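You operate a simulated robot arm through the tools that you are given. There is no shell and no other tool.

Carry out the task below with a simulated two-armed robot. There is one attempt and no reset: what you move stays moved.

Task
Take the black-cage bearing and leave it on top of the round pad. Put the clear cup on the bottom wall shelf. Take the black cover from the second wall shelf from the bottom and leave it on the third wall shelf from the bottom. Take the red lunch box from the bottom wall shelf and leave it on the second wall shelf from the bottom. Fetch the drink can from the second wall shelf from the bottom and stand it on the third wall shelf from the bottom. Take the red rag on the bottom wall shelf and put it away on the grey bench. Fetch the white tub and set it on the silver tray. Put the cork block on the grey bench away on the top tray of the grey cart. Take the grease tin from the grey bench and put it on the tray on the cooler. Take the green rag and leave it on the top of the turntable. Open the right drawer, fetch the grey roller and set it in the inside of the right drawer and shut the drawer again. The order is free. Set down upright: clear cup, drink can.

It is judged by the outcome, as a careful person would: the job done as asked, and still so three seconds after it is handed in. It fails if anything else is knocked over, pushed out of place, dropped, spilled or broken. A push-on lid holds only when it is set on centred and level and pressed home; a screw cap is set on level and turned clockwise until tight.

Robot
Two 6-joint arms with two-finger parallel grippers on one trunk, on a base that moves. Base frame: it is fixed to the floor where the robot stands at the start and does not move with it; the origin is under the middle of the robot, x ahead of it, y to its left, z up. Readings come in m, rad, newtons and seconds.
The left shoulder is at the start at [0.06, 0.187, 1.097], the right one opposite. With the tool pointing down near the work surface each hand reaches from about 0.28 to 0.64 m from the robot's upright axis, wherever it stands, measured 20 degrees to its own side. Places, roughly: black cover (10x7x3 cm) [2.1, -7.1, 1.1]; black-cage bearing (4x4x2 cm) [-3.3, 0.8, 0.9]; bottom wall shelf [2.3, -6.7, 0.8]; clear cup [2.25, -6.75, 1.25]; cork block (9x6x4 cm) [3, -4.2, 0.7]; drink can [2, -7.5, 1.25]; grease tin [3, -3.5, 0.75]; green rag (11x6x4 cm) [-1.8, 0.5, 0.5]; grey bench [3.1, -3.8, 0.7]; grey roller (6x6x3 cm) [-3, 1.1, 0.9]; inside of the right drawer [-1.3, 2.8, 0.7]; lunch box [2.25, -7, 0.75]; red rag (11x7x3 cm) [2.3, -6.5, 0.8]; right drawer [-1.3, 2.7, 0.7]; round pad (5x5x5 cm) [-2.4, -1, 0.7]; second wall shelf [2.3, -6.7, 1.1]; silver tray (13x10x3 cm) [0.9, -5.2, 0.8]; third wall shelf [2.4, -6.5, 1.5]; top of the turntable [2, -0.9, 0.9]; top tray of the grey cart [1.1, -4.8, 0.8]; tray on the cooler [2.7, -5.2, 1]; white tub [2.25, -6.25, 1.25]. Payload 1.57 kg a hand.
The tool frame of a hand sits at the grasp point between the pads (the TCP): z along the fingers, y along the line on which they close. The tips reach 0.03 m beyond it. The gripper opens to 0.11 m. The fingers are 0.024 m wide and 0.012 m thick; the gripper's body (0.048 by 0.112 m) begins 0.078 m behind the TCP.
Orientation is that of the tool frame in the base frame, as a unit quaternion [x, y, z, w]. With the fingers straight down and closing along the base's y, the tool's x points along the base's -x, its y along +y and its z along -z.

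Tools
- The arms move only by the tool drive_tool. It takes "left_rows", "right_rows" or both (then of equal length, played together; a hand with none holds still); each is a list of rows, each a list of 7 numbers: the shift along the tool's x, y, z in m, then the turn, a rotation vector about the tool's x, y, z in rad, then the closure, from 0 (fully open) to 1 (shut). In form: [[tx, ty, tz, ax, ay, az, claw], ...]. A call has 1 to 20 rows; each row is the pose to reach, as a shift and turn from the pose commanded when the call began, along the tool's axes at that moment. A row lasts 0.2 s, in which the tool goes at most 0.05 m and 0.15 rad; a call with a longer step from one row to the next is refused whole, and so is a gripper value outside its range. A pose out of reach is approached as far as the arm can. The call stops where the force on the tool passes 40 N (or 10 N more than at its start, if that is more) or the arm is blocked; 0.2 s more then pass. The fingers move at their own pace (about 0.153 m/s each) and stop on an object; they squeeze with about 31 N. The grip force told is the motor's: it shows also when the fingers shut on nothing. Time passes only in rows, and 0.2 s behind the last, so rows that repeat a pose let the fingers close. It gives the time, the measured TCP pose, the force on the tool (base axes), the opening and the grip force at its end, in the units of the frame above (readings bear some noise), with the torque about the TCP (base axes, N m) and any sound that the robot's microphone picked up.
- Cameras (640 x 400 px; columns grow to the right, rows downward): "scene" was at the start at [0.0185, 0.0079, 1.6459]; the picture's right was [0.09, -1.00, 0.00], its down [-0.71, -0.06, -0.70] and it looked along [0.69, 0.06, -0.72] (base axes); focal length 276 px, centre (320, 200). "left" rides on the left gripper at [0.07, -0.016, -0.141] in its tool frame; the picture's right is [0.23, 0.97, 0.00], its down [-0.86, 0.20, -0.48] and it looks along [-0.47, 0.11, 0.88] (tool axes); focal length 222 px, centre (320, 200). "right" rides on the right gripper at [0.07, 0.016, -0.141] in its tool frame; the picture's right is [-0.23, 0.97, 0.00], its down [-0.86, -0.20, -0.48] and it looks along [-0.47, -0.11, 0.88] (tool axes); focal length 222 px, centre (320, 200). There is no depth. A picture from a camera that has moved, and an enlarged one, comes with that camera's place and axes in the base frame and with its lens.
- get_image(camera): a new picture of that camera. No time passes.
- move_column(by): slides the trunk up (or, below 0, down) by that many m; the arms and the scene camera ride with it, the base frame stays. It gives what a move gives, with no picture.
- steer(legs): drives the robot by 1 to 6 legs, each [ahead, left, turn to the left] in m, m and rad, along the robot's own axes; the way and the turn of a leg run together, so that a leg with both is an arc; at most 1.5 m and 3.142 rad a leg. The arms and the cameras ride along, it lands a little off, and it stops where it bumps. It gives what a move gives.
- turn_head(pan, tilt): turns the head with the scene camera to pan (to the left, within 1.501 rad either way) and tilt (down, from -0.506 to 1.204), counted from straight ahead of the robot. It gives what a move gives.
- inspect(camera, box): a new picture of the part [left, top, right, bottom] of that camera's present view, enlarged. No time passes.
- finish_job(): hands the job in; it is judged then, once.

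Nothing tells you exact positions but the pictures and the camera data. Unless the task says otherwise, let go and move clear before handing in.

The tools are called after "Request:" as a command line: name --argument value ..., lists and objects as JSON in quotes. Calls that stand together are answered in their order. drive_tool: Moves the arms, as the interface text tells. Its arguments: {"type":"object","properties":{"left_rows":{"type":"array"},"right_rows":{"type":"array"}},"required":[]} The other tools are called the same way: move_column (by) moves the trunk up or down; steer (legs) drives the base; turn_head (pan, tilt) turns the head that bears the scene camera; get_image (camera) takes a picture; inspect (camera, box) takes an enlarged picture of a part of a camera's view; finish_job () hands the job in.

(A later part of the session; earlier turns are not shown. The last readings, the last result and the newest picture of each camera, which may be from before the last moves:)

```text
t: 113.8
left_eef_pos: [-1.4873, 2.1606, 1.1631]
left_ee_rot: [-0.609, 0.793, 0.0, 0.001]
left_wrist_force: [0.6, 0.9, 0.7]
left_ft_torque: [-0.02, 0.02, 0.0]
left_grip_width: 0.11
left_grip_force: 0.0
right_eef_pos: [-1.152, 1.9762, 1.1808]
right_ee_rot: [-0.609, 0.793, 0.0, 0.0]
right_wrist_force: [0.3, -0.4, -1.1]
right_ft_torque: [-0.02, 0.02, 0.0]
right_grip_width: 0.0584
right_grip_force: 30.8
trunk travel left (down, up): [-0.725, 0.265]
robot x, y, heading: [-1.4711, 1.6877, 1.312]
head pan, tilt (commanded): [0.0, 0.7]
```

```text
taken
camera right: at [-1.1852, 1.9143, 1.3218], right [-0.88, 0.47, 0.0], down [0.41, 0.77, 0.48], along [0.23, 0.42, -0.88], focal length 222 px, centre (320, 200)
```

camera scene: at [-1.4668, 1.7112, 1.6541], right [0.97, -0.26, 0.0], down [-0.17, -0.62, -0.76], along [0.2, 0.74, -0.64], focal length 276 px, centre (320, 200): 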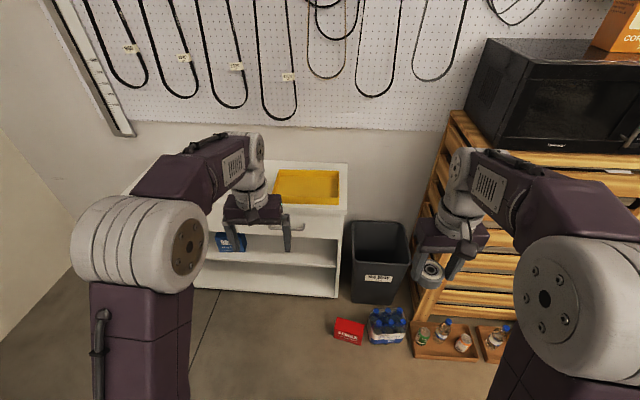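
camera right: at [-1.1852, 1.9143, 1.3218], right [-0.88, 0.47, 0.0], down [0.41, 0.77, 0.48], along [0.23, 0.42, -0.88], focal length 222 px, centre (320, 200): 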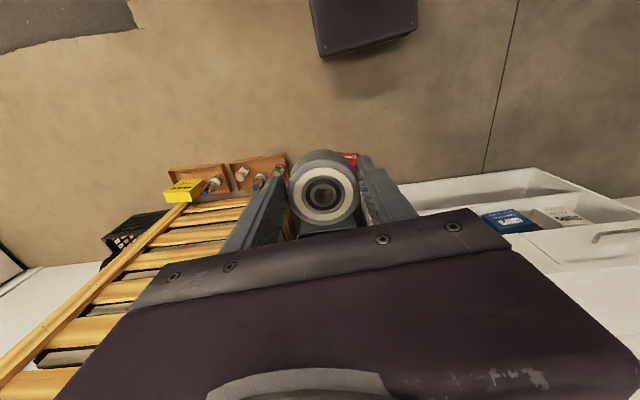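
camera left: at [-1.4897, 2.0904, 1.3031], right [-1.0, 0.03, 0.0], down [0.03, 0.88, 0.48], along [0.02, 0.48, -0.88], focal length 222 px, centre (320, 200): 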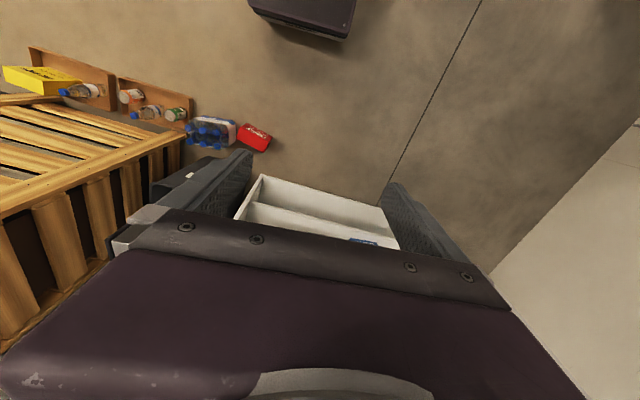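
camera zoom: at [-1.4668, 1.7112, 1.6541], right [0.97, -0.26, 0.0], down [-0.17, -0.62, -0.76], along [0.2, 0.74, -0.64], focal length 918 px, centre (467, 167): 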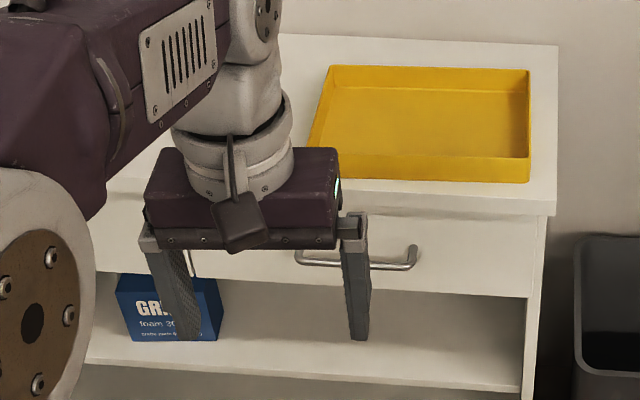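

The right drawer's handle is a horizontal bar at about (-1.379, 2.63, 0.718), 0.93 m ahead and 0.15 m left of me. I'll lower the trunk and turn the left hand to point forward with its fingers closing vertically.

Request:
move_column --by -0.22

Request:
drive_tool --left_rows '[[-0.008, 0, 0.012, -0.0806, -0.0806, 0.0806, 0], [-0.016, 0, 0.024, -0.1612, -0.1612, 0.1612, 0], [-0.024, 0, 0.036, -0.2418, -0.2418, 0.2418, 0], [-0.032, 0, 0.048, -0.3224, -0.3224, 0.3224, 0], [-0.04, 0, 0.06, -0.403, -0.403, 0.403, 0], [-0.048, 0, 0.072, -0.4836, -0.4836, 0.4836, 0], [-0.056, 0, 0.084, -0.5642, -0.5642, 0.5642, 0], [-0.064, 0, 0.096, -0.6448, -0.6448, 0.6448, 0], [-0.072, 0, 0.108, -0.7254, -0.7254, 0.7254, 0], [-0.08, 0, 0.12, -0.806, -0.806, 0.806, 0], [-0.088, 0, 0.132, -0.8866, -0.8866, 0.8866, 0], [-0.096, 0, 0.144, -0.9672, -0.9672, 0.9672, 0], [-0.104, 0, 0.156, -1.0478, -1.0478, 1.0478, 0], [-0.112, 0, 0.168, -1.1284, -1.1284, 1.1284, 0], [-0.12, 0, 0.18, -1.209, -1.209, 1.209, 0]]'

Request:
get_image --camera "scene"

Request:
get_image --camera "left"

```text
t: 116.2
left_eef_pos: [-1.4881, 2.1612, 0.9416]
left_ee_rot: [-0.61, 0.793, 0.001, 0.001]
left_wrist_force: [-0.5, 0.0, 0.0]
left_ft_torque: [-0.04, 0.0, 0.01]
left_grip_width: 0.1101
left_grip_force: 0.1
right_eef_pos: [-1.1518, 1.9769, 0.9615]
right_ee_rot: [-0.608, 0.794, -0.001, 0.0]
right_wrist_force: [0.7, 0.9, -1.2]
right_ft_torque: [-0.05, -0.04, 0.02]
right_grip_width: 0.0583
right_grip_force: 31.3
trunk travel left (down, up): [-0.505, 0.485]
robot x, y, heading: [-1.4758, 1.683, 1.31]
head pan, tilt (commanded): [0.0, 0.7]
```

```text
t: 119.4
left_eef_pos: [-1.4384, 2.2645, 0.7613]
left_ee_rot: [0.088, 0.701, 0.703, 0.089]
left_wrist_force: [-0.3, 0.1, -0.5]
left_ft_torque: [-0.01, -0.02, 0.04]
left_grip_width: 0.11
left_grip_force: 0.0
left hand out of reach, approached as far as the arm can: row 15
right_eef_pos: [-1.1512, 1.9775, 0.9611]
right_ee_rot: [-0.609, 0.793, -0.001, 0.0]
right_wrist_force: [0.7, 0.4, -1.4]
right_ft_torque: [0.0, -0.01, 0.02]
right_grip_width: 0.0582
right_grip_force: 31.0
trunk travel left (down, up): [-0.505, 0.485]
robot x, y, heading: [-1.472, 1.6894, 1.31]
head pan, tilt (commanded): [0.0, 0.7]
```

```text
taken
camera scene: at [-1.4661, 1.711, 1.4342], right [0.97, -0.26, 0.0], down [-0.17, -0.62, -0.76], along [0.2, 0.74, -0.64], focal length 276 px, centre (320, 200)
```

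scene: 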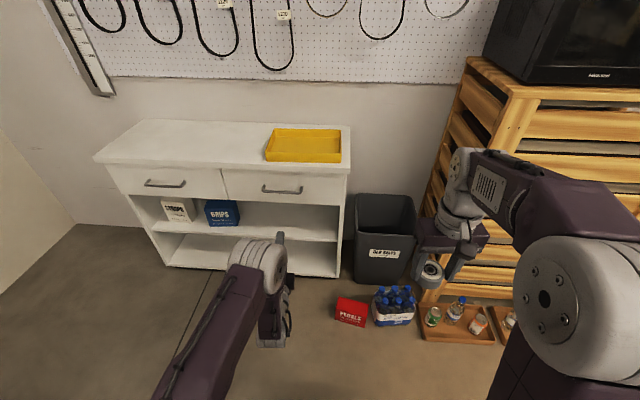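

```text
taken
camera left: at [-1.5408, 2.1471, 0.7451], right [-0.22, 0.05, 0.97], down [0.71, -0.68, 0.2], along [0.67, 0.73, 0.11], focal length 222 px, centre (320, 200)
```

left: 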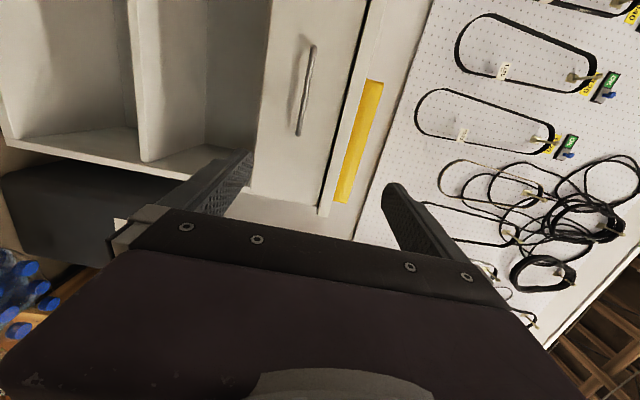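

The hand now points forward with fingers closing vertically, and the handle is confirmed at about (-1.379, 2.638, 0.72). I'll align the hand's height and side position with the handle.

Request:
drive_tool --left_rows '[[0.013, -0.014, 0, 0, 0, 0, 0.2], [0.026, -0.028, 0, 0, 0, 0, 0.2], [0.039, -0.041, 0, 0, 0, 0, 0.2], [0.039, -0.041, 0, 0, 0, 0, 0.2]]'

Request:
get_image --camera "left"

```text
t: 120.4
left_eef_pos: [-1.4466, 2.2584, 0.7256]
left_ee_rot: [0.087, 0.701, 0.702, 0.087]
left_wrist_force: [-0.1, -0.1, 0.3]
left_ft_torque: [-0.01, -0.03, -0.02]
left_grip_width: 0.0881
left_grip_force: 0.1
left hand out of reach, approached as far as the arm can: row 1, 2, 3, 4
right_eef_pos: [-1.1512, 1.9779, 0.9605]
right_ee_rot: [-0.609, 0.793, 0.0, 0.0]
right_wrist_force: [0.0, -0.2, -2.0]
right_ft_torque: [-0.01, 0.0, 0.05]
right_grip_width: 0.0583
right_grip_force: 30.8
trunk travel left (down, up): [-0.505, 0.485]
robot x, y, heading: [-1.4738, 1.6866, 1.311]
head pan, tilt (commanded): [0.0, 0.7]
```

```text
taken
camera left: at [-1.5477, 2.1392, 0.7084], right [-0.22, 0.05, 0.97], down [0.71, -0.67, 0.2], along [0.67, 0.74, 0.11], focal length 222 px, centre (320, 200)
```

left: 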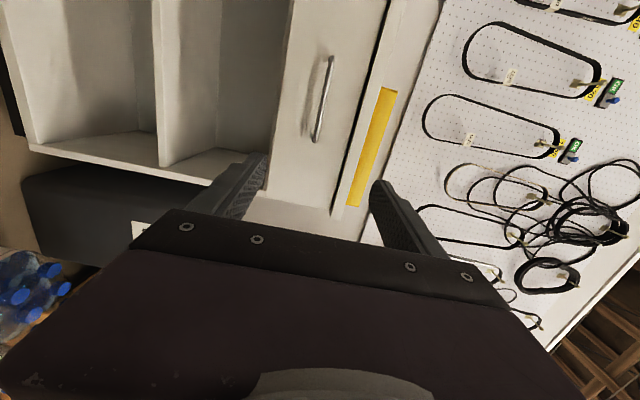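

The arm is at its extension limit there, so I'll draw the hand back 4 cm and use the base for the rest.

Request:
drive_tool --left_rows '[[0, 0, -0.02, 0, 0, 0, 0.2], [0, 0, -0.04, 0, 0, 0, 0.2], [0, 0, -0.05, 0, 0, 0, 0.2]]'

Request:
get_image --camera "left"

```text
t: 121.2
left_eef_pos: [-1.4571, 2.2058, 0.7246]
left_ee_rot: [0.092, 0.701, 0.702, 0.092]
left_wrist_force: [-0.1, 1.1, -0.1]
left_ft_torque: [-0.03, 0.0, 0.01]
left_grip_width: 0.088
left_grip_force: 0.0
right_eef_pos: [-1.1527, 1.9789, 0.9609]
right_ee_rot: [-0.609, 0.793, 0.0, 0.0]
right_wrist_force: [0.2, -0.1, -1.1]
right_ft_torque: [-0.01, -0.01, 0.02]
right_grip_width: 0.058
right_grip_force: 31.0
trunk travel left (down, up): [-0.505, 0.485]
robot x, y, heading: [-1.4715, 1.6858, 1.311]
head pan, tilt (commanded): [0.0, 0.7]
```

```text
taken
camera left: at [-1.5615, 2.0895, 0.7078], right [-0.22, 0.06, 0.97], down [0.7, -0.68, 0.2], along [0.68, 0.73, 0.11], focal length 222 px, centre (320, 200)
```

left: 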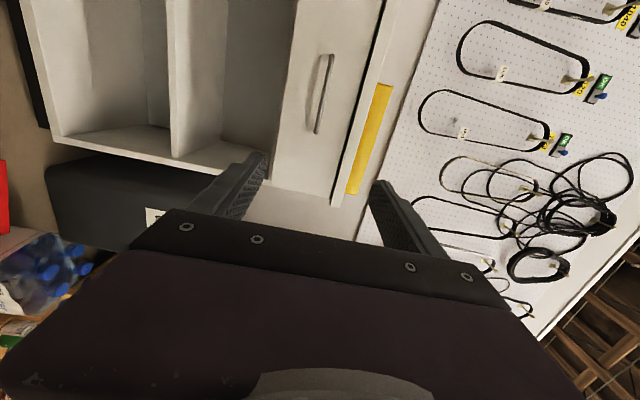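

The hand is lined up; the handle is 0.44 m ahead of the TCP and 3.5 cm to the left. I'll drive ahead 0.40 m, keeping clear of the red box on the floor at my right front.

Request:
steer --legs '[[0.3, 0.036, 0], [0.09, 0, 0]]'

Request:
get_image --camera "left"

Request:
get_image --camera "scene"

```text
t: 123.9
left_eef_pos: [-1.3882, 2.594, 0.7248]
left_ee_rot: [0.094, 0.701, 0.701, 0.094]
left_wrist_force: [0.6, -0.7, -0.3]
left_ft_torque: [0.01, -0.04, -0.02]
left_grip_width: 0.0881
left_grip_force: 0.1
right_eef_pos: [-1.085, 2.3641, 0.9606]
right_ee_rot: [-0.608, 0.794, -0.001, 0.0]
right_wrist_force: [0.3, -0.3, -0.7]
right_ft_torque: [-0.06, 0.01, -0.06]
right_grip_width: 0.058
right_grip_force: 31.3
trunk travel left (down, up): [-0.505, 0.485]
robot x, y, heading: [-1.4046, 2.0731, 1.311]
head pan, tilt (commanded): [0.0, 0.7]
```

```text
taken
camera left: at [-1.4929, 2.4765, 0.7074], right [-0.22, 0.06, 0.97], down [0.7, -0.69, 0.2], along [0.68, 0.73, 0.11], focal length 222 px, centre (320, 200)
```

left: 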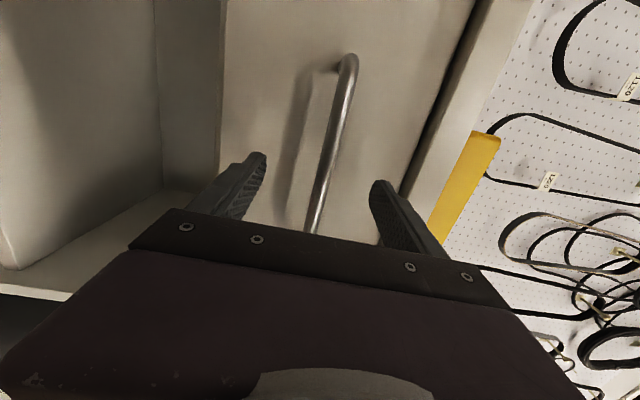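

```text
taken
camera scene: at [-1.3995, 2.0982, 1.4342], right [0.97, -0.26, 0.0], down [-0.17, -0.62, -0.76], along [0.2, 0.74, -0.65], focal length 276 px, centre (320, 200)
```

scene: 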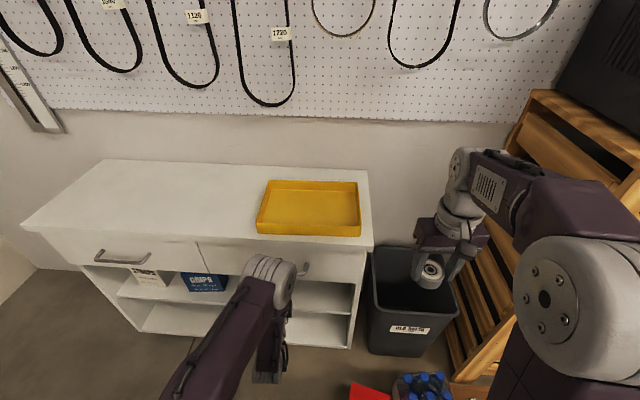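

The bar is about 5 cm ahead of the TCP and centred vertically between the fingers. I'll extend the arm 3.5 cm and close on the bar.

Request:
drive_tool --left_rows '[[0, 0, 0.012, 0, 0, 0, 0.2], [0, 0, 0.024, 0, 0, 0, 0.2], [0, 0, 0.035, 0, 0, 0, 0.2], [0, 0, 0.035, 0, 0, 0, 0.2]]'

Request:
get_image --camera "left"

```text
t: 124.7
left_eef_pos: [-1.3825, 2.6158, 0.7232]
left_ee_rot: [0.094, 0.702, 0.7, 0.094]
left_wrist_force: [-7.4, -25.7, 3.8]
left_ft_torque: [1.31, -0.69, -0.34]
left_grip_width: 0.0901
left_grip_force: 1.5
right_eef_pos: [-1.086, 2.3627, 0.9601]
right_ee_rot: [-0.608, 0.794, 0.0, -0.001]
right_wrist_force: [-0.1, 0.8, -1.8]
right_ft_torque: [-0.06, 0.01, -0.01]
right_grip_width: 0.0583
right_grip_force: 31.3
trunk travel left (down, up): [-0.505, 0.485]
robot x, y, heading: [-1.4008, 2.0711, 1.306]
head pan, tilt (commanded): [0.0, 0.7]
stopped in row 3 (left hand): the force on the tool passed its limit at 45 N (the readings are from after the stop); the commanded pose is now the measured one
```

```text
taken
camera left: at [-1.4871, 2.5002, 0.7065], right [-0.22, 0.06, 0.97], down [0.7, -0.69, 0.2], along [0.68, 0.73, 0.11], focal length 222 px, centre (320, 200)
```

left: 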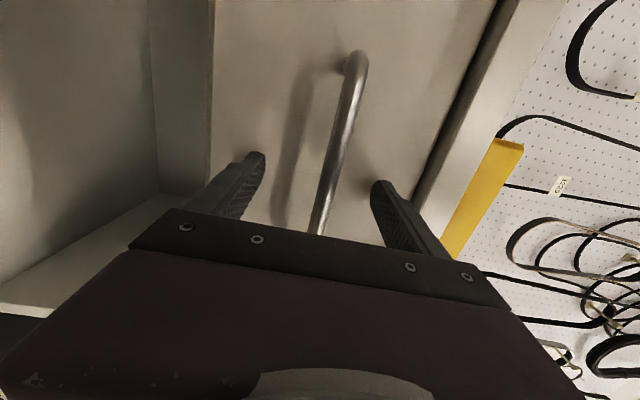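

The fingertips touched the drawer front, so the bar is now between the fingers. I'll back off a few millimetres and close.

Request:
drive_tool --left_rows '[[0, 0, -0.006, 0, 0, 0, 0.3], [0, 0, -0.008, 0, 0, 0, 0.6], [0, 0, -0.008, 0, 0, 0, 0.9], [0, 0, -0.008, 0, 0, 0, 1.0], [0, 0, -0.008, 0, 0, 0, 1.0]]'

Request:
get_image --camera "left"

```text
t: 125.9
left_eef_pos: [-1.3852, 2.6105, 0.7258]
left_ee_rot: [0.094, 0.7, 0.701, 0.093]
left_wrist_force: [-0.7, 2.3, 13.8]
left_ft_torque: [-0.03, 0.01, -0.08]
left_grip_width: 0.012
left_grip_force: 29.8
right_eef_pos: [-1.0839, 2.3617, 0.9606]
right_ee_rot: [-0.608, 0.794, 0.0, 0.001]
right_wrist_force: [0.1, 0.8, -1.1]
right_ft_torque: [-0.03, 0.0, -0.02]
right_grip_width: 0.058
right_grip_force: 30.9
trunk travel left (down, up): [-0.505, 0.485]
robot x, y, heading: [-1.4028, 2.0669, 1.313]
head pan, tilt (commanded): [0.0, 0.7]
```

```text
taken
camera left: at [-1.4885, 2.4941, 0.7084], right [-0.22, 0.06, 0.97], down [0.7, -0.69, 0.2], along [0.68, 0.73, 0.11], focal length 222 px, centre (320, 200)
```

left: 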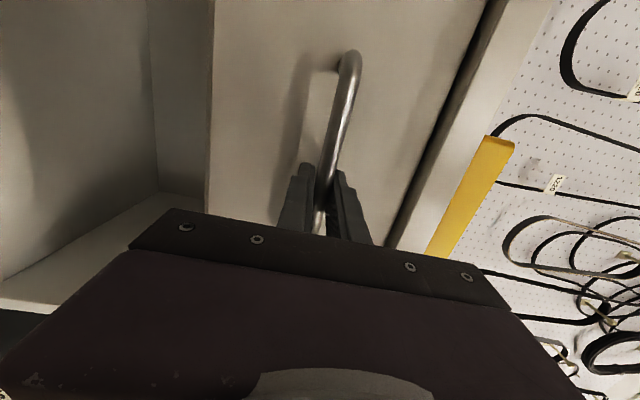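

The handle is gripped (12 mm bar). I'll pull the drawer open by backing the base, first a short test pull.

Request:
steer --legs '[[-0.06, 0, 0]]'

Request:
get_image --camera "scene"

```text
t: 126.9
left_eef_pos: [-1.4034, 2.5505, 0.7253]
left_ee_rot: [0.092, 0.701, 0.701, 0.092]
left_wrist_force: [-23.3, 9.3, 19.3]
left_ft_torque: [-0.01, 0.1, 0.16]
left_grip_width: 0.0123
left_grip_force: 29.2
right_eef_pos: [-1.1031, 2.3018, 0.9624]
right_ee_rot: [-0.607, 0.794, 0.0, 0.002]
right_wrist_force: [-0.8, -0.7, -1.2]
right_ft_torque: [-0.01, 0.0, 0.0]
right_grip_width: 0.058
right_grip_force: 30.8
trunk travel left (down, up): [-0.505, 0.485]
robot x, y, heading: [-1.4186, 2.012, 1.308]
head pan, tilt (commanded): [0.0, 0.7]
```

```text
taken
camera scene: at [-1.4204, 2.034, 1.4343], right [0.97, -0.26, 0.0], down [-0.17, -0.62, -0.77], along [0.2, 0.74, -0.64], focal length 276 px, centre (320, 200)
```

scene: 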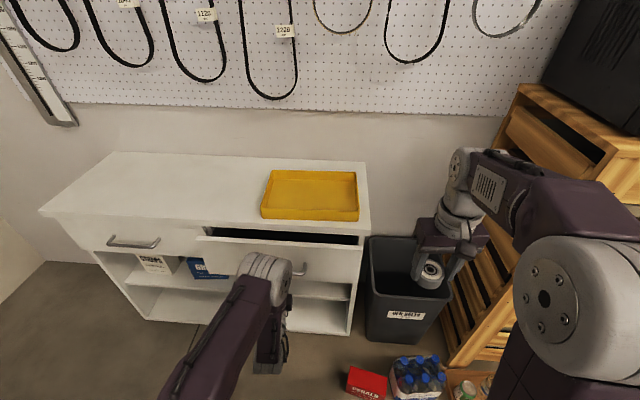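

The drawer is sliding open. I'll keep pulling another 0.18 m.

Request:
steer --legs '[[-0.18, 0.003, 0]]'

Request:
get_image --camera "scene"

```text
t: 128.4
left_eef_pos: [-1.4561, 2.3768, 0.7259]
left_ee_rot: [0.091, 0.701, 0.702, 0.091]
left_wrist_force: [-22.3, 9.0, 17.7]
left_ft_torque: [-0.06, -0.04, 0.2]
left_grip_width: 0.0118
left_grip_force: 29.2
right_eef_pos: [-1.1532, 2.1269, 0.9613]
right_ee_rot: [-0.609, 0.793, -0.001, 0.001]
right_wrist_force: [0.0, -0.6, -1.8]
right_ft_torque: [0.03, 0.02, -0.01]
right_grip_width: 0.0582
right_grip_force: 31.2
trunk travel left (down, up): [-0.505, 0.485]
robot x, y, heading: [-1.4727, 1.8355, 1.305]
head pan, tilt (commanded): [0.0, 0.7]
```

```text
taken
camera scene: at [-1.4704, 1.8605, 1.4343], right [0.97, -0.26, 0.0], down [-0.17, -0.62, -0.77], along [0.2, 0.74, -0.64], focal length 276 px, centre (320, 200)
```

scene: 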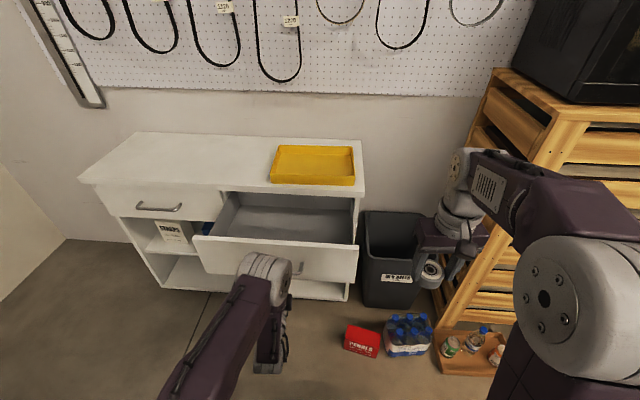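

The drawer is open by about 0.24 m. I'll release the handle, draw the left hand back and raise it out of the way.

Request:
drive_tool --left_rows '[[0, 0, 0, 0, 0, 0, 0.6], [0, 0, 0, 0, 0, 0, 0.2], [0, 0, -0.03, 0, 0, 0, 0.2], [0, 0, -0.06, 0, 0, 0, 0.2], [0, 0.04, -0.08, 0, 0, 0, 0.2], [0.01, 0.085, -0.08, 0, 0, 0, 0.2], [0.02, 0.13, -0.08, 0, 0, 0, 0.2], [0.03, 0.175, -0.08, 0, 0, 0, 0.2], [0.04, 0.22, -0.08, 0, 0, 0, 0.2], [0.05, 0.26, -0.08, 0, 0, 0, 0.2]]'

Request:
get_image --camera "scene"

```text
t: 130.6
left_eef_pos: [-1.4683, 2.3695, 0.9712]
left_ee_rot: [0.088, 0.702, 0.702, 0.085]
left_wrist_force: [1.0, -0.5, 0.3]
left_ft_torque: [-0.02, 0.02, -0.02]
left_grip_width: 0.088
left_grip_force: 0.0
left hand out of reach, approached as far as the arm can: row 4, 5, 6, 7, 8, 9, 10
right_eef_pos: [-1.1523, 2.1264, 0.9612]
right_ee_rot: [-0.608, 0.794, 0.0, 0.001]
right_wrist_force: [-0.5, -0.7, -0.8]
right_ft_torque: [-0.03, -0.01, 0.0]
right_grip_width: 0.058
right_grip_force: 30.9
trunk travel left (down, up): [-0.505, 0.485]
robot x, y, heading: [-1.4682, 1.8349, 1.303]
head pan, tilt (commanded): [0.0, 0.7]
```

```text
taken
camera scene: at [-1.4672, 1.8608, 1.4341], right [0.97, -0.26, 0.0], down [-0.17, -0.62, -0.77], along [0.2, 0.74, -0.64], focal length 276 px, centre (320, 200)
```

scene: 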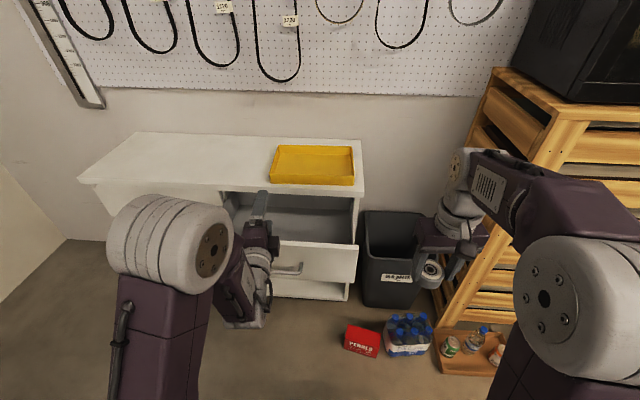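

The drawer stayed open. I'll turn the left hand back to pointing down, higher up, to stow it.

Request:
drive_tool --left_rows '[[0, 0.006, -0.006, 0.0806, 0.0806, -0.0806, 0.2], [0, 0.012, -0.012, 0.1612, 0.1612, -0.1612, 0.2], [0, 0.018, -0.018, 0.2418, 0.2418, -0.2418, 0.2], [0, 0.024, -0.024, 0.3224, 0.3224, -0.3224, 0.2], [0, 0.03, -0.03, 0.403, 0.403, -0.403, 0.2], [0, 0.036, -0.036, 0.4836, 0.4836, -0.4836, 0.2], [0, 0.042, -0.042, 0.5642, 0.5642, -0.5642, 0.2], [0, 0.048, -0.048, 0.6448, 0.6448, -0.6448, 0.2], [0, 0.054, -0.054, 0.7254, 0.7254, -0.7254, 0.2], [0, 0.06, -0.06, 0.806, 0.806, -0.806, 0.2], [0, 0.066, -0.066, 0.8866, 0.8866, -0.8866, 0.2], [0, 0.072, -0.072, 0.9672, 0.9672, -0.9672, 0.2], [0, 0.078, -0.078, 1.0478, 1.0478, -1.0478, 0.2], [0, 0.084, -0.084, 1.1284, 1.1284, -1.1284, 0.2], [0, 0.09, -0.09, 1.209, 1.209, -1.209, 0.2]]'

Request:
get_image --camera "scene"

Request:
get_image --camera "left"

```text
t: 133.8
left_eef_pos: [-1.4849, 2.2835, 1.0649]
left_ee_rot: [-0.611, 0.792, -0.001, -0.001]
left_wrist_force: [-0.2, 0.1, 0.4]
left_ft_torque: [-0.02, 0.02, -0.02]
left_grip_width: 0.0879
left_grip_force: 0.0
right_eef_pos: [-1.1518, 2.1295, 0.9599]
right_ee_rot: [-0.608, 0.794, 0.0, -0.001]
right_wrist_force: [-0.4, 0.2, -1.7]
right_ft_torque: [0.0, -0.02, -0.01]
right_grip_width: 0.058
right_grip_force: 30.3
trunk travel left (down, up): [-0.505, 0.485]
robot x, y, heading: [-1.4762, 1.8361, 1.309]
head pan, tilt (commanded): [0.0, 0.7]
```

```text
taken
camera scene: at [-1.4667, 1.8632, 1.4342], right [0.97, -0.26, 0.0], down [-0.17, -0.62, -0.76], along [0.2, 0.74, -0.64], focal length 276 px, centre (320, 200)
```

scene: 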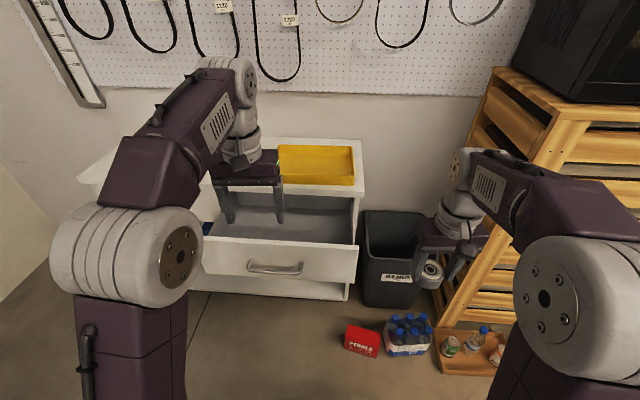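

```text
taken
camera left: at [-1.4866, 2.2137, 1.2065], right [-1.0, 0.03, 0.0], down [0.02, 0.88, 0.48], along [0.01, 0.48, -0.88], focal length 222 px, centre (320, 200)
```

left: 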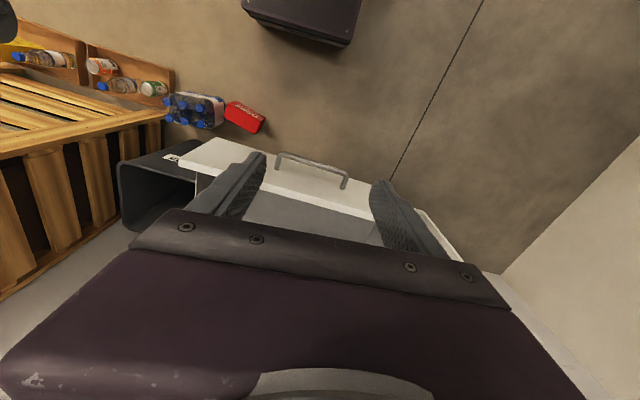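

The drawer is empty and open. I'll shift the base left 0.3 m and ahead 0.13 m so the drawer lies in front of the right arm holding the roller.

Request:
steer --legs '[[0, 0.3, 0], [0.13, 0, 0]]'

Request:
turn_head --pan -0.3 --tilt 0.9

Request:
get_image --camera "scene"

Request:
get_image --camera "right"

```text
t: 136.7
left_eef_pos: [-1.7327, 2.4861, 1.0652]
left_ee_rot: [-0.61, 0.792, 0.001, -0.001]
left_wrist_force: [0.3, -0.2, 1.1]
left_ft_torque: [-0.02, -0.03, 0.02]
left_grip_width: 0.0876
left_grip_force: 0.1
right_eef_pos: [-1.3993, 2.3302, 0.9599]
right_ee_rot: [-0.607, 0.794, 0.0, 0.0]
right_wrist_force: [0.9, 1.0, -1.4]
right_ft_torque: [0.0, 0.01, 0.0]
right_grip_width: 0.0577
right_grip_force: 30.9
trunk travel left (down, up): [-0.505, 0.485]
robot x, y, heading: [-1.7234, 2.0398, 1.306]
head pan, tilt (commanded): [0.0, 0.7]
```

```text
t: 137.5
left_eef_pos: [-1.7336, 2.4852, 1.0646]
left_ee_rot: [-0.61, 0.792, 0.001, 0.0]
left_wrist_force: [0.5, -0.6, 0.1]
left_ft_torque: [0.04, 0.0, -0.02]
left_grip_width: 0.0881
left_grip_force: 0.1
right_eef_pos: [-1.4008, 2.329, 0.9602]
right_ee_rot: [-0.607, 0.794, 0.0, 0.001]
right_wrist_force: [0.4, -0.8, -1.2]
right_ft_torque: [-0.03, 0.01, 0.01]
right_grip_width: 0.0575
right_grip_force: 31.1
trunk travel left (down, up): [-0.505, 0.485]
robot x, y, heading: [-1.7203, 2.0417, 1.305]
head pan, tilt (commanded): [-0.3, 0.901]
```

```text
taken
camera scene: at [-1.6985, 2.0461, 1.4181], right [0.84, -0.54, 0.0], down [-0.42, -0.66, -0.62], along [0.33, 0.52, -0.78], focal length 276 px, centre (320, 200)
```

scene: 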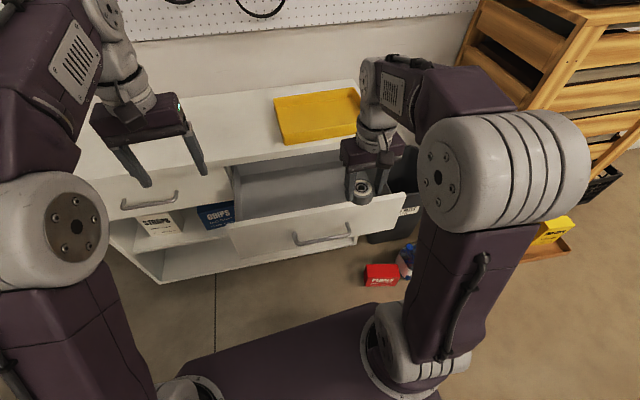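

```text
taken
camera right: at [-1.4339, 2.266, 1.1019], right [-0.88, 0.48, 0.0], down [0.42, 0.77, 0.48], along [0.23, 0.42, -0.88], focal length 222 px, centre (320, 200)
```

right: 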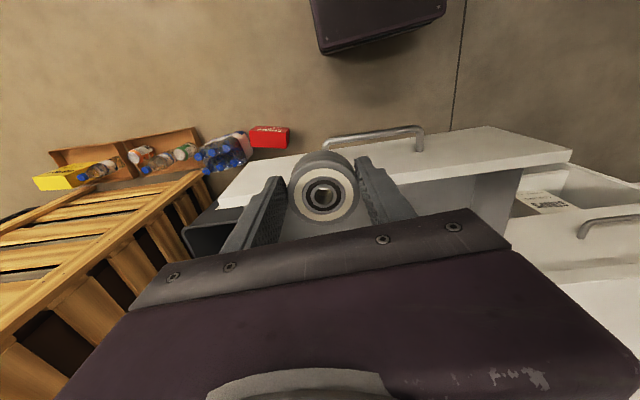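

The roller will go down just inside the drawer front. I'll move it ahead 15 cm over the opening and lower it partway.

Request:
drive_tool --right_rows '[[-0.04, 0.005, 0, 0, 0, 0, 0.8], [-0.08, 0.01, 0, 0, 0, 0, 0.8], [-0.12, 0.015, 0, 0, 0, 0, 0.8], [-0.15, 0.02, 0.02, 0, 0, 0, 0.8], [-0.15, 0.02, 0.06, 0, 0, 0, 0.8], [-0.15, 0.02, 0.1, 0, 0, 0, 0.8], [-0.15, 0.02, 0.13, 0, 0, 0, 0.8]]'

Request:
get_image --camera "right"

Request:
get_image --camera "scene"

```text
t: 139.1
left_eef_pos: [-1.7343, 2.486, 1.0651]
left_ee_rot: [-0.609, 0.793, 0.001, -0.001]
left_wrist_force: [0.0, 0.1, -0.6]
left_ft_torque: [-0.04, 0.04, -0.05]
left_grip_width: 0.0879
left_grip_force: 0.0
right_eef_pos: [-1.3823, 2.4799, 0.8328]
right_ee_rot: [-0.607, 0.795, -0.001, 0.0]
right_wrist_force: [-0.3, -1.2, -1.3]
right_ft_torque: [0.0, -0.03, 0.01]
right_grip_width: 0.0577
right_grip_force: 31.1
trunk travel left (down, up): [-0.505, 0.485]
robot x, y, heading: [-1.7232, 2.0428, 1.303]
head pan, tilt (commanded): [-0.3, 0.901]
```

```text
taken
camera right: at [-1.416, 2.4165, 0.9733], right [-0.88, 0.48, 0.0], down [0.42, 0.77, 0.48], along [0.23, 0.42, -0.88], focal length 222 px, centre (320, 200)
```

right: 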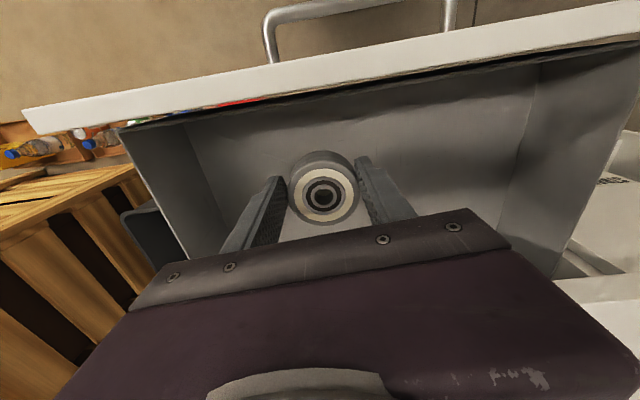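

```text
taken
camera scene: at [-1.6981, 2.0466, 1.4181], right [0.84, -0.54, 0.0], down [-0.42, -0.66, -0.62], along [0.33, 0.52, -0.78], focal length 276 px, centre (320, 200)
```

scene: 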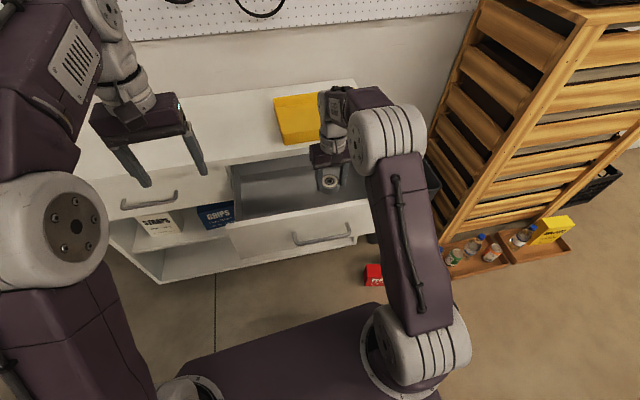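

The roller is well inside the drawer opening. I'll lower it further, watching for contact.

Request:
drive_tool --right_rows '[[0, 0, 0.04, 0, 0, 0, 0.8], [0, 0, 0.08, 0, 0, 0, 0.8], [0, 0, 0.1, 0, 0, 0, 0.8]]'

Request:
drive_tool --right_rows '[[0, 0, 0.006, 0, 0, 0, 0.8], [0, 0, 0.012, 0, 0, 0, 0.8], [0, 0, 0.018, 0, 0, 0, 0.8]]'

Request:
get_image --camera "right"

```text
t: 139.9
left_eef_pos: [-1.7339, 2.4856, 1.0654]
left_ee_rot: [-0.61, 0.793, 0.001, -0.001]
left_wrist_force: [0.0, 0.2, -1.6]
left_ft_torque: [0.01, -0.01, -0.02]
left_grip_width: 0.0879
left_grip_force: 0.0
right_eef_pos: [-1.3813, 2.4795, 0.7301]
right_ee_rot: [-0.607, 0.795, 0.001, 0.0]
right_wrist_force: [0.0, 0.2, -1.5]
right_ft_torque: [-0.02, 0.03, 0.01]
right_grip_width: 0.0578
right_grip_force: 30.9
trunk travel left (down, up): [-0.505, 0.485]
robot x, y, heading: [-1.7158, 2.0398, 1.305]
head pan, tilt (commanded): [-0.3, 0.901]
```

```text
t: 140.7
left_eef_pos: [-1.7332, 2.4873, 1.0657]
left_ee_rot: [-0.609, 0.793, 0.0, -0.001]
left_wrist_force: [-0.3, -0.5, -0.6]
left_ft_torque: [0.01, 0.0, -0.05]
left_grip_width: 0.088
left_grip_force: 0.1
right_eef_pos: [-1.3786, 2.4808, 0.7124]
right_ee_rot: [-0.608, 0.794, 0.0, 0.0]
right_wrist_force: [-0.5, 0.1, -1.1]
right_ft_torque: [-0.01, -0.01, 0.04]
right_grip_width: 0.0578
right_grip_force: 31.1
trunk travel left (down, up): [-0.505, 0.485]
robot x, y, heading: [-1.7215, 2.0393, 1.305]
head pan, tilt (commanded): [-0.3, 0.901]
```

```text
taken
camera right: at [-1.4119, 2.417, 0.8534], right [-0.88, 0.48, 0.0], down [0.42, 0.77, 0.48], along [0.23, 0.42, -0.88], focal length 222 px, centre (320, 200)
```

right: 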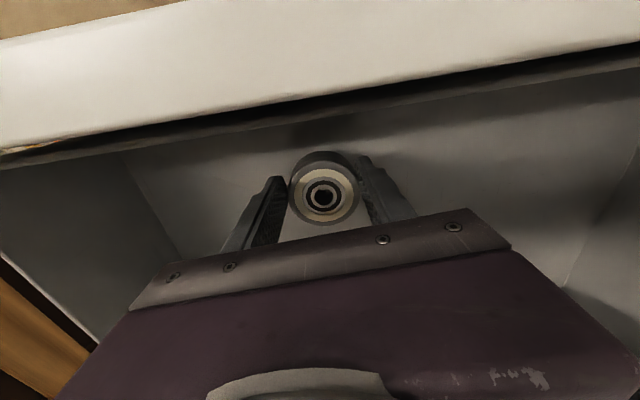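

No contact yet. I'll continue in fine steps.

Request:
drive_tool --right_rows '[[0, 0, 0.005, 0, 0, 0, 0.8], [0, 0, 0.01, 0, 0, 0, 0.8], [0, 0, 0.015, 0, 0, 0, 0.8], [0, 0, 0.02, 0, 0, 0, 0.8]]'

Request:
inspect --camera "scene" --box '[220, 120, 412, 240]'

```text
t: 141.7
left_eef_pos: [-1.7354, 2.4833, 1.0662]
left_ee_rot: [-0.609, 0.793, 0.002, 0.0]
left_wrist_force: [-0.4, -0.4, 0.8]
left_ft_torque: [0.02, 0.02, 0.0]
left_grip_width: 0.0882
left_grip_force: 0.0
right_eef_pos: [-1.3804, 2.4786, 0.6971]
right_ee_rot: [-0.606, 0.795, 0.001, 0.004]
right_wrist_force: [6.3, -1.1, 26.9]
right_ft_torque: [-0.4, 0.02, 0.08]
right_grip_width: 0.0576
right_grip_force: 30.9
trunk travel left (down, up): [-0.505, 0.485]
robot x, y, heading: [-1.7216, 2.0434, 1.302]
head pan, tilt (commanded): [-0.3, 0.901]
```

```text
3.33 times, centred on (316, 180) of scene
camera zoom: at [-1.6996, 2.043, 1.4187], right [0.84, -0.54, 0.0], down [-0.42, -0.66, -0.62], along [0.33, 0.53, -0.78], focal length 918 px, centre (333, 267)
```

zoom: 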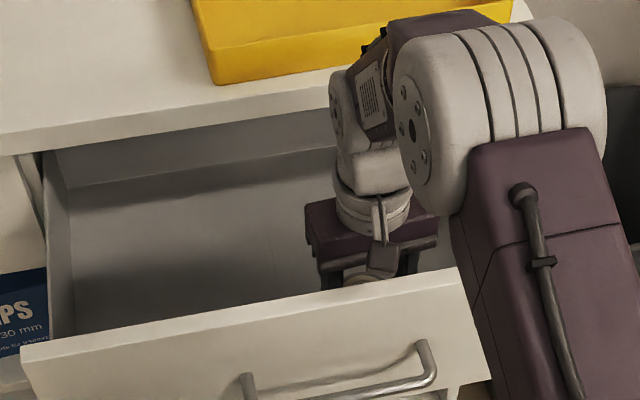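

Contact with the drawer floor (27 N). I'll ease off, open the fingers and lift out.

Request:
drive_tool --right_rows '[[0, 0, -0.004, 0, 0, 0, 0.8], [0, 0, -0.005, 0, 0, 0, 0.5], [0, 0, -0.005, 0, 0, 0, 0.2], [0, 0, -0.005, 0, 0, 0, 0.2]]'

Request:
get_image --camera "right"

```text
t: 142.7
left_eef_pos: [-1.7323, 2.4859, 1.0654]
left_ee_rot: [-0.609, 0.793, 0.0, 0.0]
left_wrist_force: [0.0, 0.7, -0.1]
left_ft_torque: [-0.03, 0.0, -0.05]
left_grip_width: 0.0879
left_grip_force: 0.0
right_eef_pos: [-1.3796, 2.4801, 0.6974]
right_ee_rot: [-0.607, 0.795, -0.001, -0.001]
right_wrist_force: [-0.1, 0.1, 0.6]
right_ft_torque: [-0.01, -0.01, 0.0]
right_grip_width: 0.088
right_grip_force: 0.0
trunk travel left (down, up): [-0.505, 0.485]
robot x, y, heading: [-1.7208, 2.034, 1.303]
head pan, tilt (commanded): [-0.3, 0.901]
```

```text
taken
camera right: at [-1.4137, 2.4159, 0.8379], right [-0.88, 0.48, 0.0], down [0.42, 0.77, 0.48], along [0.23, 0.42, -0.88], focal length 222 px, centre (320, 200)
```

right: 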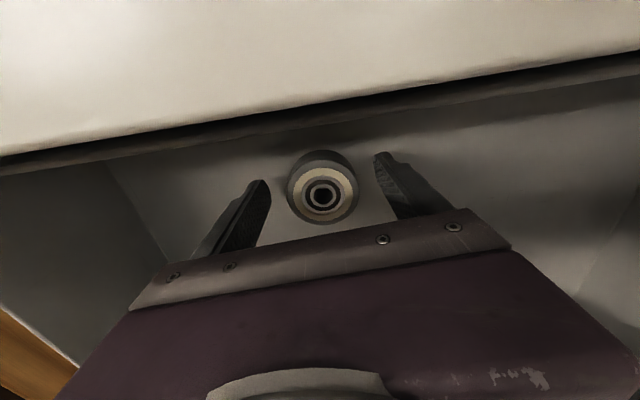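

The roller rests in the drawer. I'll lift the right hand clear, then back the base off to prepare for pushing the drawer shut.

Request:
drive_tool --right_rows '[[0, 0, -0.03, 0, 0, 0, 0.2], [0, 0, -0.075, 0, 0, 0, 0.2], [0, 0, -0.12, 0, 0, 0, 0.2], [0, 0, -0.165, 0, 0, 0, 0.2], [0, 0, -0.21, 0, 0, 0, 0.4], [0, 0, -0.255, 0, 0, 0, 0.7], [0, 0, -0.3, 0, 0, 0, 1.0]]'

Request:
get_image --camera "right"

Request:
steer --legs '[[-0.3, 0, 0]]'

Request:
turn_head --pan -0.3 --tilt 0.7

Request:
get_image --camera "scene"

```text
t: 144.3
left_eef_pos: [-1.7333, 2.4857, 1.0652]
left_ee_rot: [-0.61, 0.793, 0.001, -0.001]
left_wrist_force: [0.9, 0.0, -0.5]
left_ft_torque: [-0.01, -0.01, -0.01]
left_grip_width: 0.088
left_grip_force: 0.1
right_eef_pos: [-1.3787, 2.478, 0.998]
right_ee_rot: [-0.607, 0.795, 0.0, -0.001]
right_wrist_force: [-0.9, 0.0, -0.5]
right_ft_torque: [0.03, 0.0, -0.01]
right_grip_width: 0.0001
right_grip_force: 20.9
trunk travel left (down, up): [-0.505, 0.485]
robot x, y, heading: [-1.7204, 2.0398, 1.301]
head pan, tilt (commanded): [-0.3, 0.901]
```

```text
taken
camera right: at [-1.4119, 2.4145, 1.1395], right [-0.88, 0.48, 0.0], down [0.42, 0.77, 0.48], along [0.23, 0.42, -0.88], focal length 222 px, centre (320, 200)
```

right: 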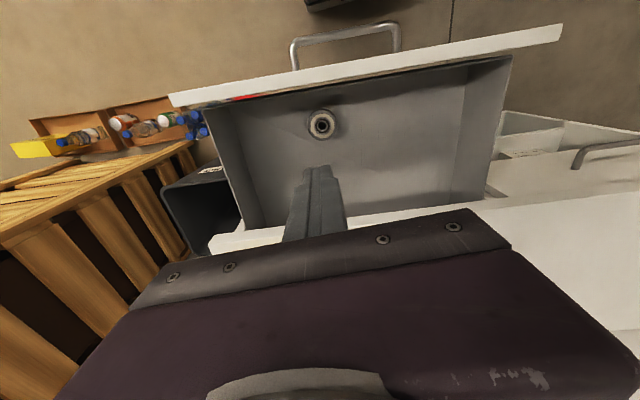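

```text
t: 146.3
left_eef_pos: [-1.8122, 2.1938, 1.0644]
left_ee_rot: [-0.609, 0.793, 0.001, -0.001]
left_wrist_force: [1.5, -0.4, 0.5]
left_ft_torque: [-0.02, 0.0, -0.02]
left_grip_width: 0.0882
left_grip_force: 0.0
right_eef_pos: [-1.4563, 2.1867, 0.9977]
right_ee_rot: [-0.606, 0.795, 0.0, 0.0]
right_wrist_force: [-0.2, -0.4, 0.0]
right_ft_torque: [0.01, 0.02, -0.04]
right_grip_width: 0.0001
right_grip_force: 21.0
trunk travel left (down, up): [-0.505, 0.485]
robot x, y, heading: [-1.7994, 1.7491, 1.301]
head pan, tilt (commanded): [-0.3, 0.901]
```

```text
t: 147.1
left_eef_pos: [-1.8116, 2.1959, 1.0646]
left_ee_rot: [-0.609, 0.793, 0.0, -0.001]
left_wrist_force: [0.4, -0.7, 0.6]
left_ft_torque: [-0.01, 0.03, 0.01]
left_grip_width: 0.0879
left_grip_force: 0.0
right_eef_pos: [-1.4572, 2.1877, 0.9971]
right_ee_rot: [-0.606, 0.796, 0.0, 0.0]
right_wrist_force: [0.4, 0.3, -0.9]
right_ft_torque: [0.01, 0.01, -0.03]
right_grip_width: 0.0
right_grip_force: 21.5
trunk travel left (down, up): [-0.505, 0.485]
robot x, y, heading: [-1.804, 1.7475, 1.295]
head pan, tilt (commanded): [-0.3, 0.7]
```

```text
taken
camera scene: at [-1.7727, 1.7644, 1.4341], right [0.84, -0.54, 0.0], down [-0.35, -0.54, -0.76], along [0.41, 0.64, -0.64], focal length 276 px, centre (320, 200)
```

scene: 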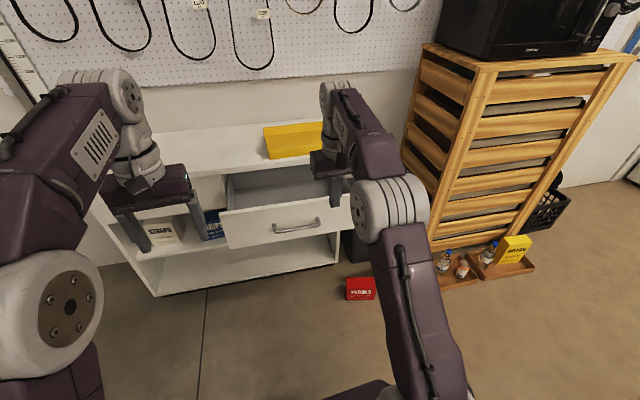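

The roller is safely in the drawer. I'll now pitch the closed right hand forward and lower it to the panel's height, a little right of the handle, for pushing.

Request:
drive_tool --right_rows '[[0, -0.007, 0.026, 0, -0.12, 0, 1], [0, -0.014, 0.052, 0, -0.24, 0, 1], [0, -0.021, 0.078, 0, -0.36, 0, 1], [0, -0.028, 0.104, 0, -0.48, 0, 1], [0, -0.035, 0.13, 0, -0.6, 0, 1], [0, -0.042, 0.156, 0, -0.72, 0, 1], [0, -0.049, 0.182, 0, -0.84, 0, 1], [0, -0.056, 0.208, 0, -0.96, 0, 1], [0, -0.063, 0.234, 0, -1.08, 0, 1], [0, -0.065, 0.262, 0, -1.2, 0, 1]]'

Request:
get_image --camera "scene"

Request:
get_image --camera "right"

```text
t: 149.2
left_eef_pos: [-1.8101, 2.1978, 1.0646]
left_ee_rot: [-0.609, 0.793, 0.001, -0.002]
left_wrist_force: [0.9, 0.5, 0.1]
left_ft_torque: [-0.08, 0.04, 0.02]
left_grip_width: 0.0881
left_grip_force: 0.0
right_eef_pos: [-1.3434, 2.2248, 0.7691]
right_ee_rot: [-0.497, 0.667, 0.359, 0.424]
right_wrist_force: [0.3, 0.0, 0.3]
right_ft_torque: [0.03, -0.02, 0.02]
right_grip_width: 0.0
right_grip_force: 21.2
right hand out of reach, approached as far as the arm can: row 6, 7, 8, 9, 10
trunk travel left (down, up): [-0.505, 0.485]
robot x, y, heading: [-1.8005, 1.7481, 1.303]
head pan, tilt (commanded): [-0.3, 0.7]
```

```text
taken
camera scene: at [-1.7705, 1.7663, 1.4342], right [0.84, -0.54, 0.0], down [-0.35, -0.54, -0.76], along [0.41, 0.64, -0.65], focal length 276 px, centre (320, 200)
```

scene: 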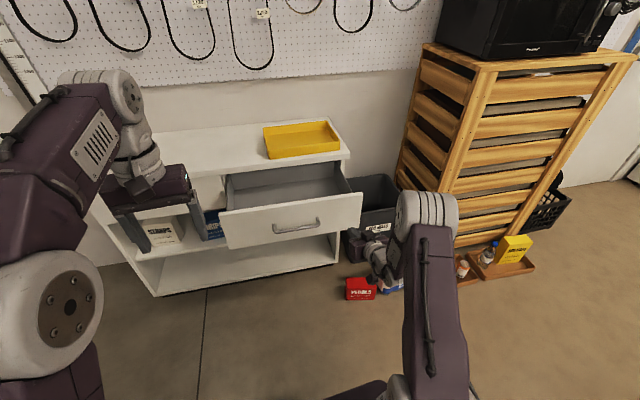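

```text
taken
camera right: at [-1.3984, 2.0762, 0.7593], right [-0.91, 0.32, 0.27], down [0.22, -0.17, 0.96], along [0.36, 0.93, 0.09], focal length 222 px, centre (320, 200)
```

right: 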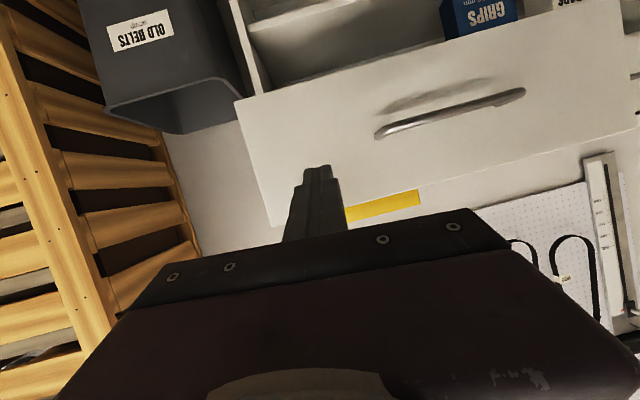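

The hand points forward at panel height, about 16 cm right of the handle's centre. I'll shift left 5 cm and push the drawer in with the base.

Request:
steer --legs '[[0, 0.05, 0], [0.1, 0, 0]]'

Request:
get_image --camera "right"

Request:
steer --legs '[[0.18, 0, 0]]'

Request:
get_image --camera "scene"

```text
t: 150.9
left_eef_pos: [-1.8321, 2.3079, 1.0654]
left_ee_rot: [-0.61, 0.793, 0.001, 0.0]
left_wrist_force: [0.6, 0.3, 0.0]
left_ft_torque: [0.0, 0.03, 0.0]
left_grip_width: 0.088
left_grip_force: 0.1
right_eef_pos: [-1.3658, 2.3377, 0.772]
right_ee_rot: [-0.498, 0.665, 0.36, 0.424]
right_wrist_force: [0.0, -0.1, -0.3]
right_ft_torque: [0.01, 0.01, 0.0]
right_grip_width: 0.0002
right_grip_force: 22.0
trunk travel left (down, up): [-0.505, 0.485]
robot x, y, heading: [-1.8251, 1.8621, 1.3]
head pan, tilt (commanded): [-0.3, 0.7]
```

```text
taken
camera right: at [-1.42, 2.1878, 0.7605], right [-0.91, 0.32, 0.26], down [0.22, -0.17, 0.96], along [0.35, 0.93, 0.09], focal length 222 px, centre (320, 200)
```

right: 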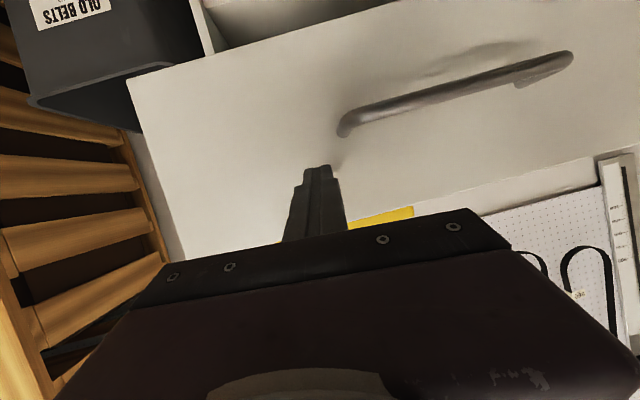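

```text
t: 152.4
left_eef_pos: [-1.7871, 2.48, 1.0649]
left_ee_rot: [-0.611, 0.792, 0.0, 0.0]
left_wrist_force: [0.5, 0.1, -1.1]
left_ft_torque: [-0.04, 0.01, 0.01]
left_grip_width: 0.0879
left_grip_force: 0.0
right_eef_pos: [-1.321, 2.5114, 0.77]
right_ee_rot: [-0.498, 0.665, 0.36, 0.424]
right_wrist_force: [-0.4, -0.1, -0.5]
right_ft_torque: [-0.01, 0.04, -0.05]
right_grip_width: 0.0002
right_grip_force: 21.2
trunk travel left (down, up): [-0.505, 0.485]
robot x, y, heading: [-1.7756, 2.0359, 1.309]
head pan, tilt (commanded): [-0.3, 0.7]
```

```text
taken
camera scene: at [-1.7456, 2.0496, 1.4342], right [0.85, -0.53, 0.0], down [-0.34, -0.55, -0.76], along [0.41, 0.65, -0.64], focal length 276 px, centre (320, 200)
```

scene: 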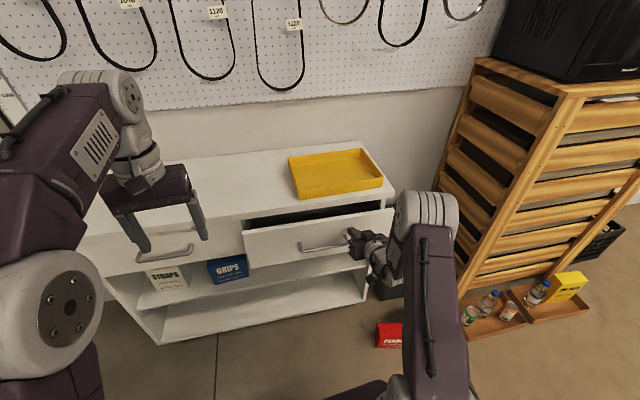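

The drawer is closing, about 8 cm remain. I'll push on in shorter legs.

Request:
steer --legs '[[0.065, 0, 0]]'

Request:
inspect --camera "scene" --box '[200, 180, 440, 330]'

```text
t: 153.4
left_eef_pos: [-1.7706, 2.5444, 1.0648]
left_ee_rot: [-0.611, 0.792, 0.0, -0.001]
left_wrist_force: [0.0, -0.1, -1.2]
left_ft_torque: [-0.04, 0.01, 0.0]
left_grip_width: 0.0878
left_grip_force: 0.0
right_eef_pos: [-1.3045, 2.5745, 0.7703]
right_ee_rot: [-0.499, 0.665, 0.359, 0.423]
right_wrist_force: [-0.2, -0.3, 0.1]
right_ft_torque: [-0.01, 0.02, 0.04]
right_grip_width: 0.0
right_grip_force: 21.2
trunk travel left (down, up): [-0.505, 0.485]
robot x, y, heading: [-1.7573, 2.0994, 1.314]
head pan, tilt (commanded): [-0.3, 0.7]
```

```text
2.67 times, centred on (320, 255) of scene
camera zoom: at [-1.7284, 2.114, 1.4342], right [0.85, -0.53, 0.0], down [-0.34, -0.55, -0.76], along [0.41, 0.65, -0.65], focal length 735 px, centre (320, 53)
```

zoom: 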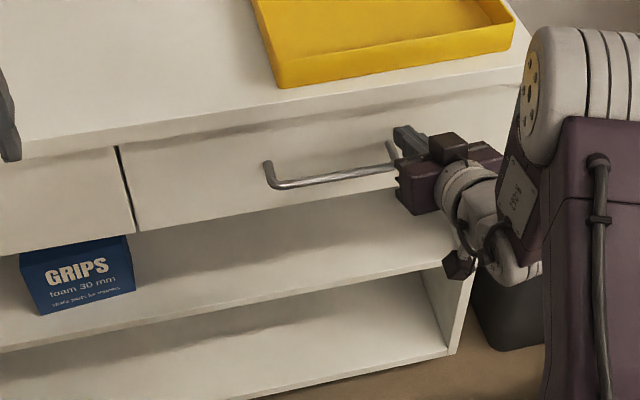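

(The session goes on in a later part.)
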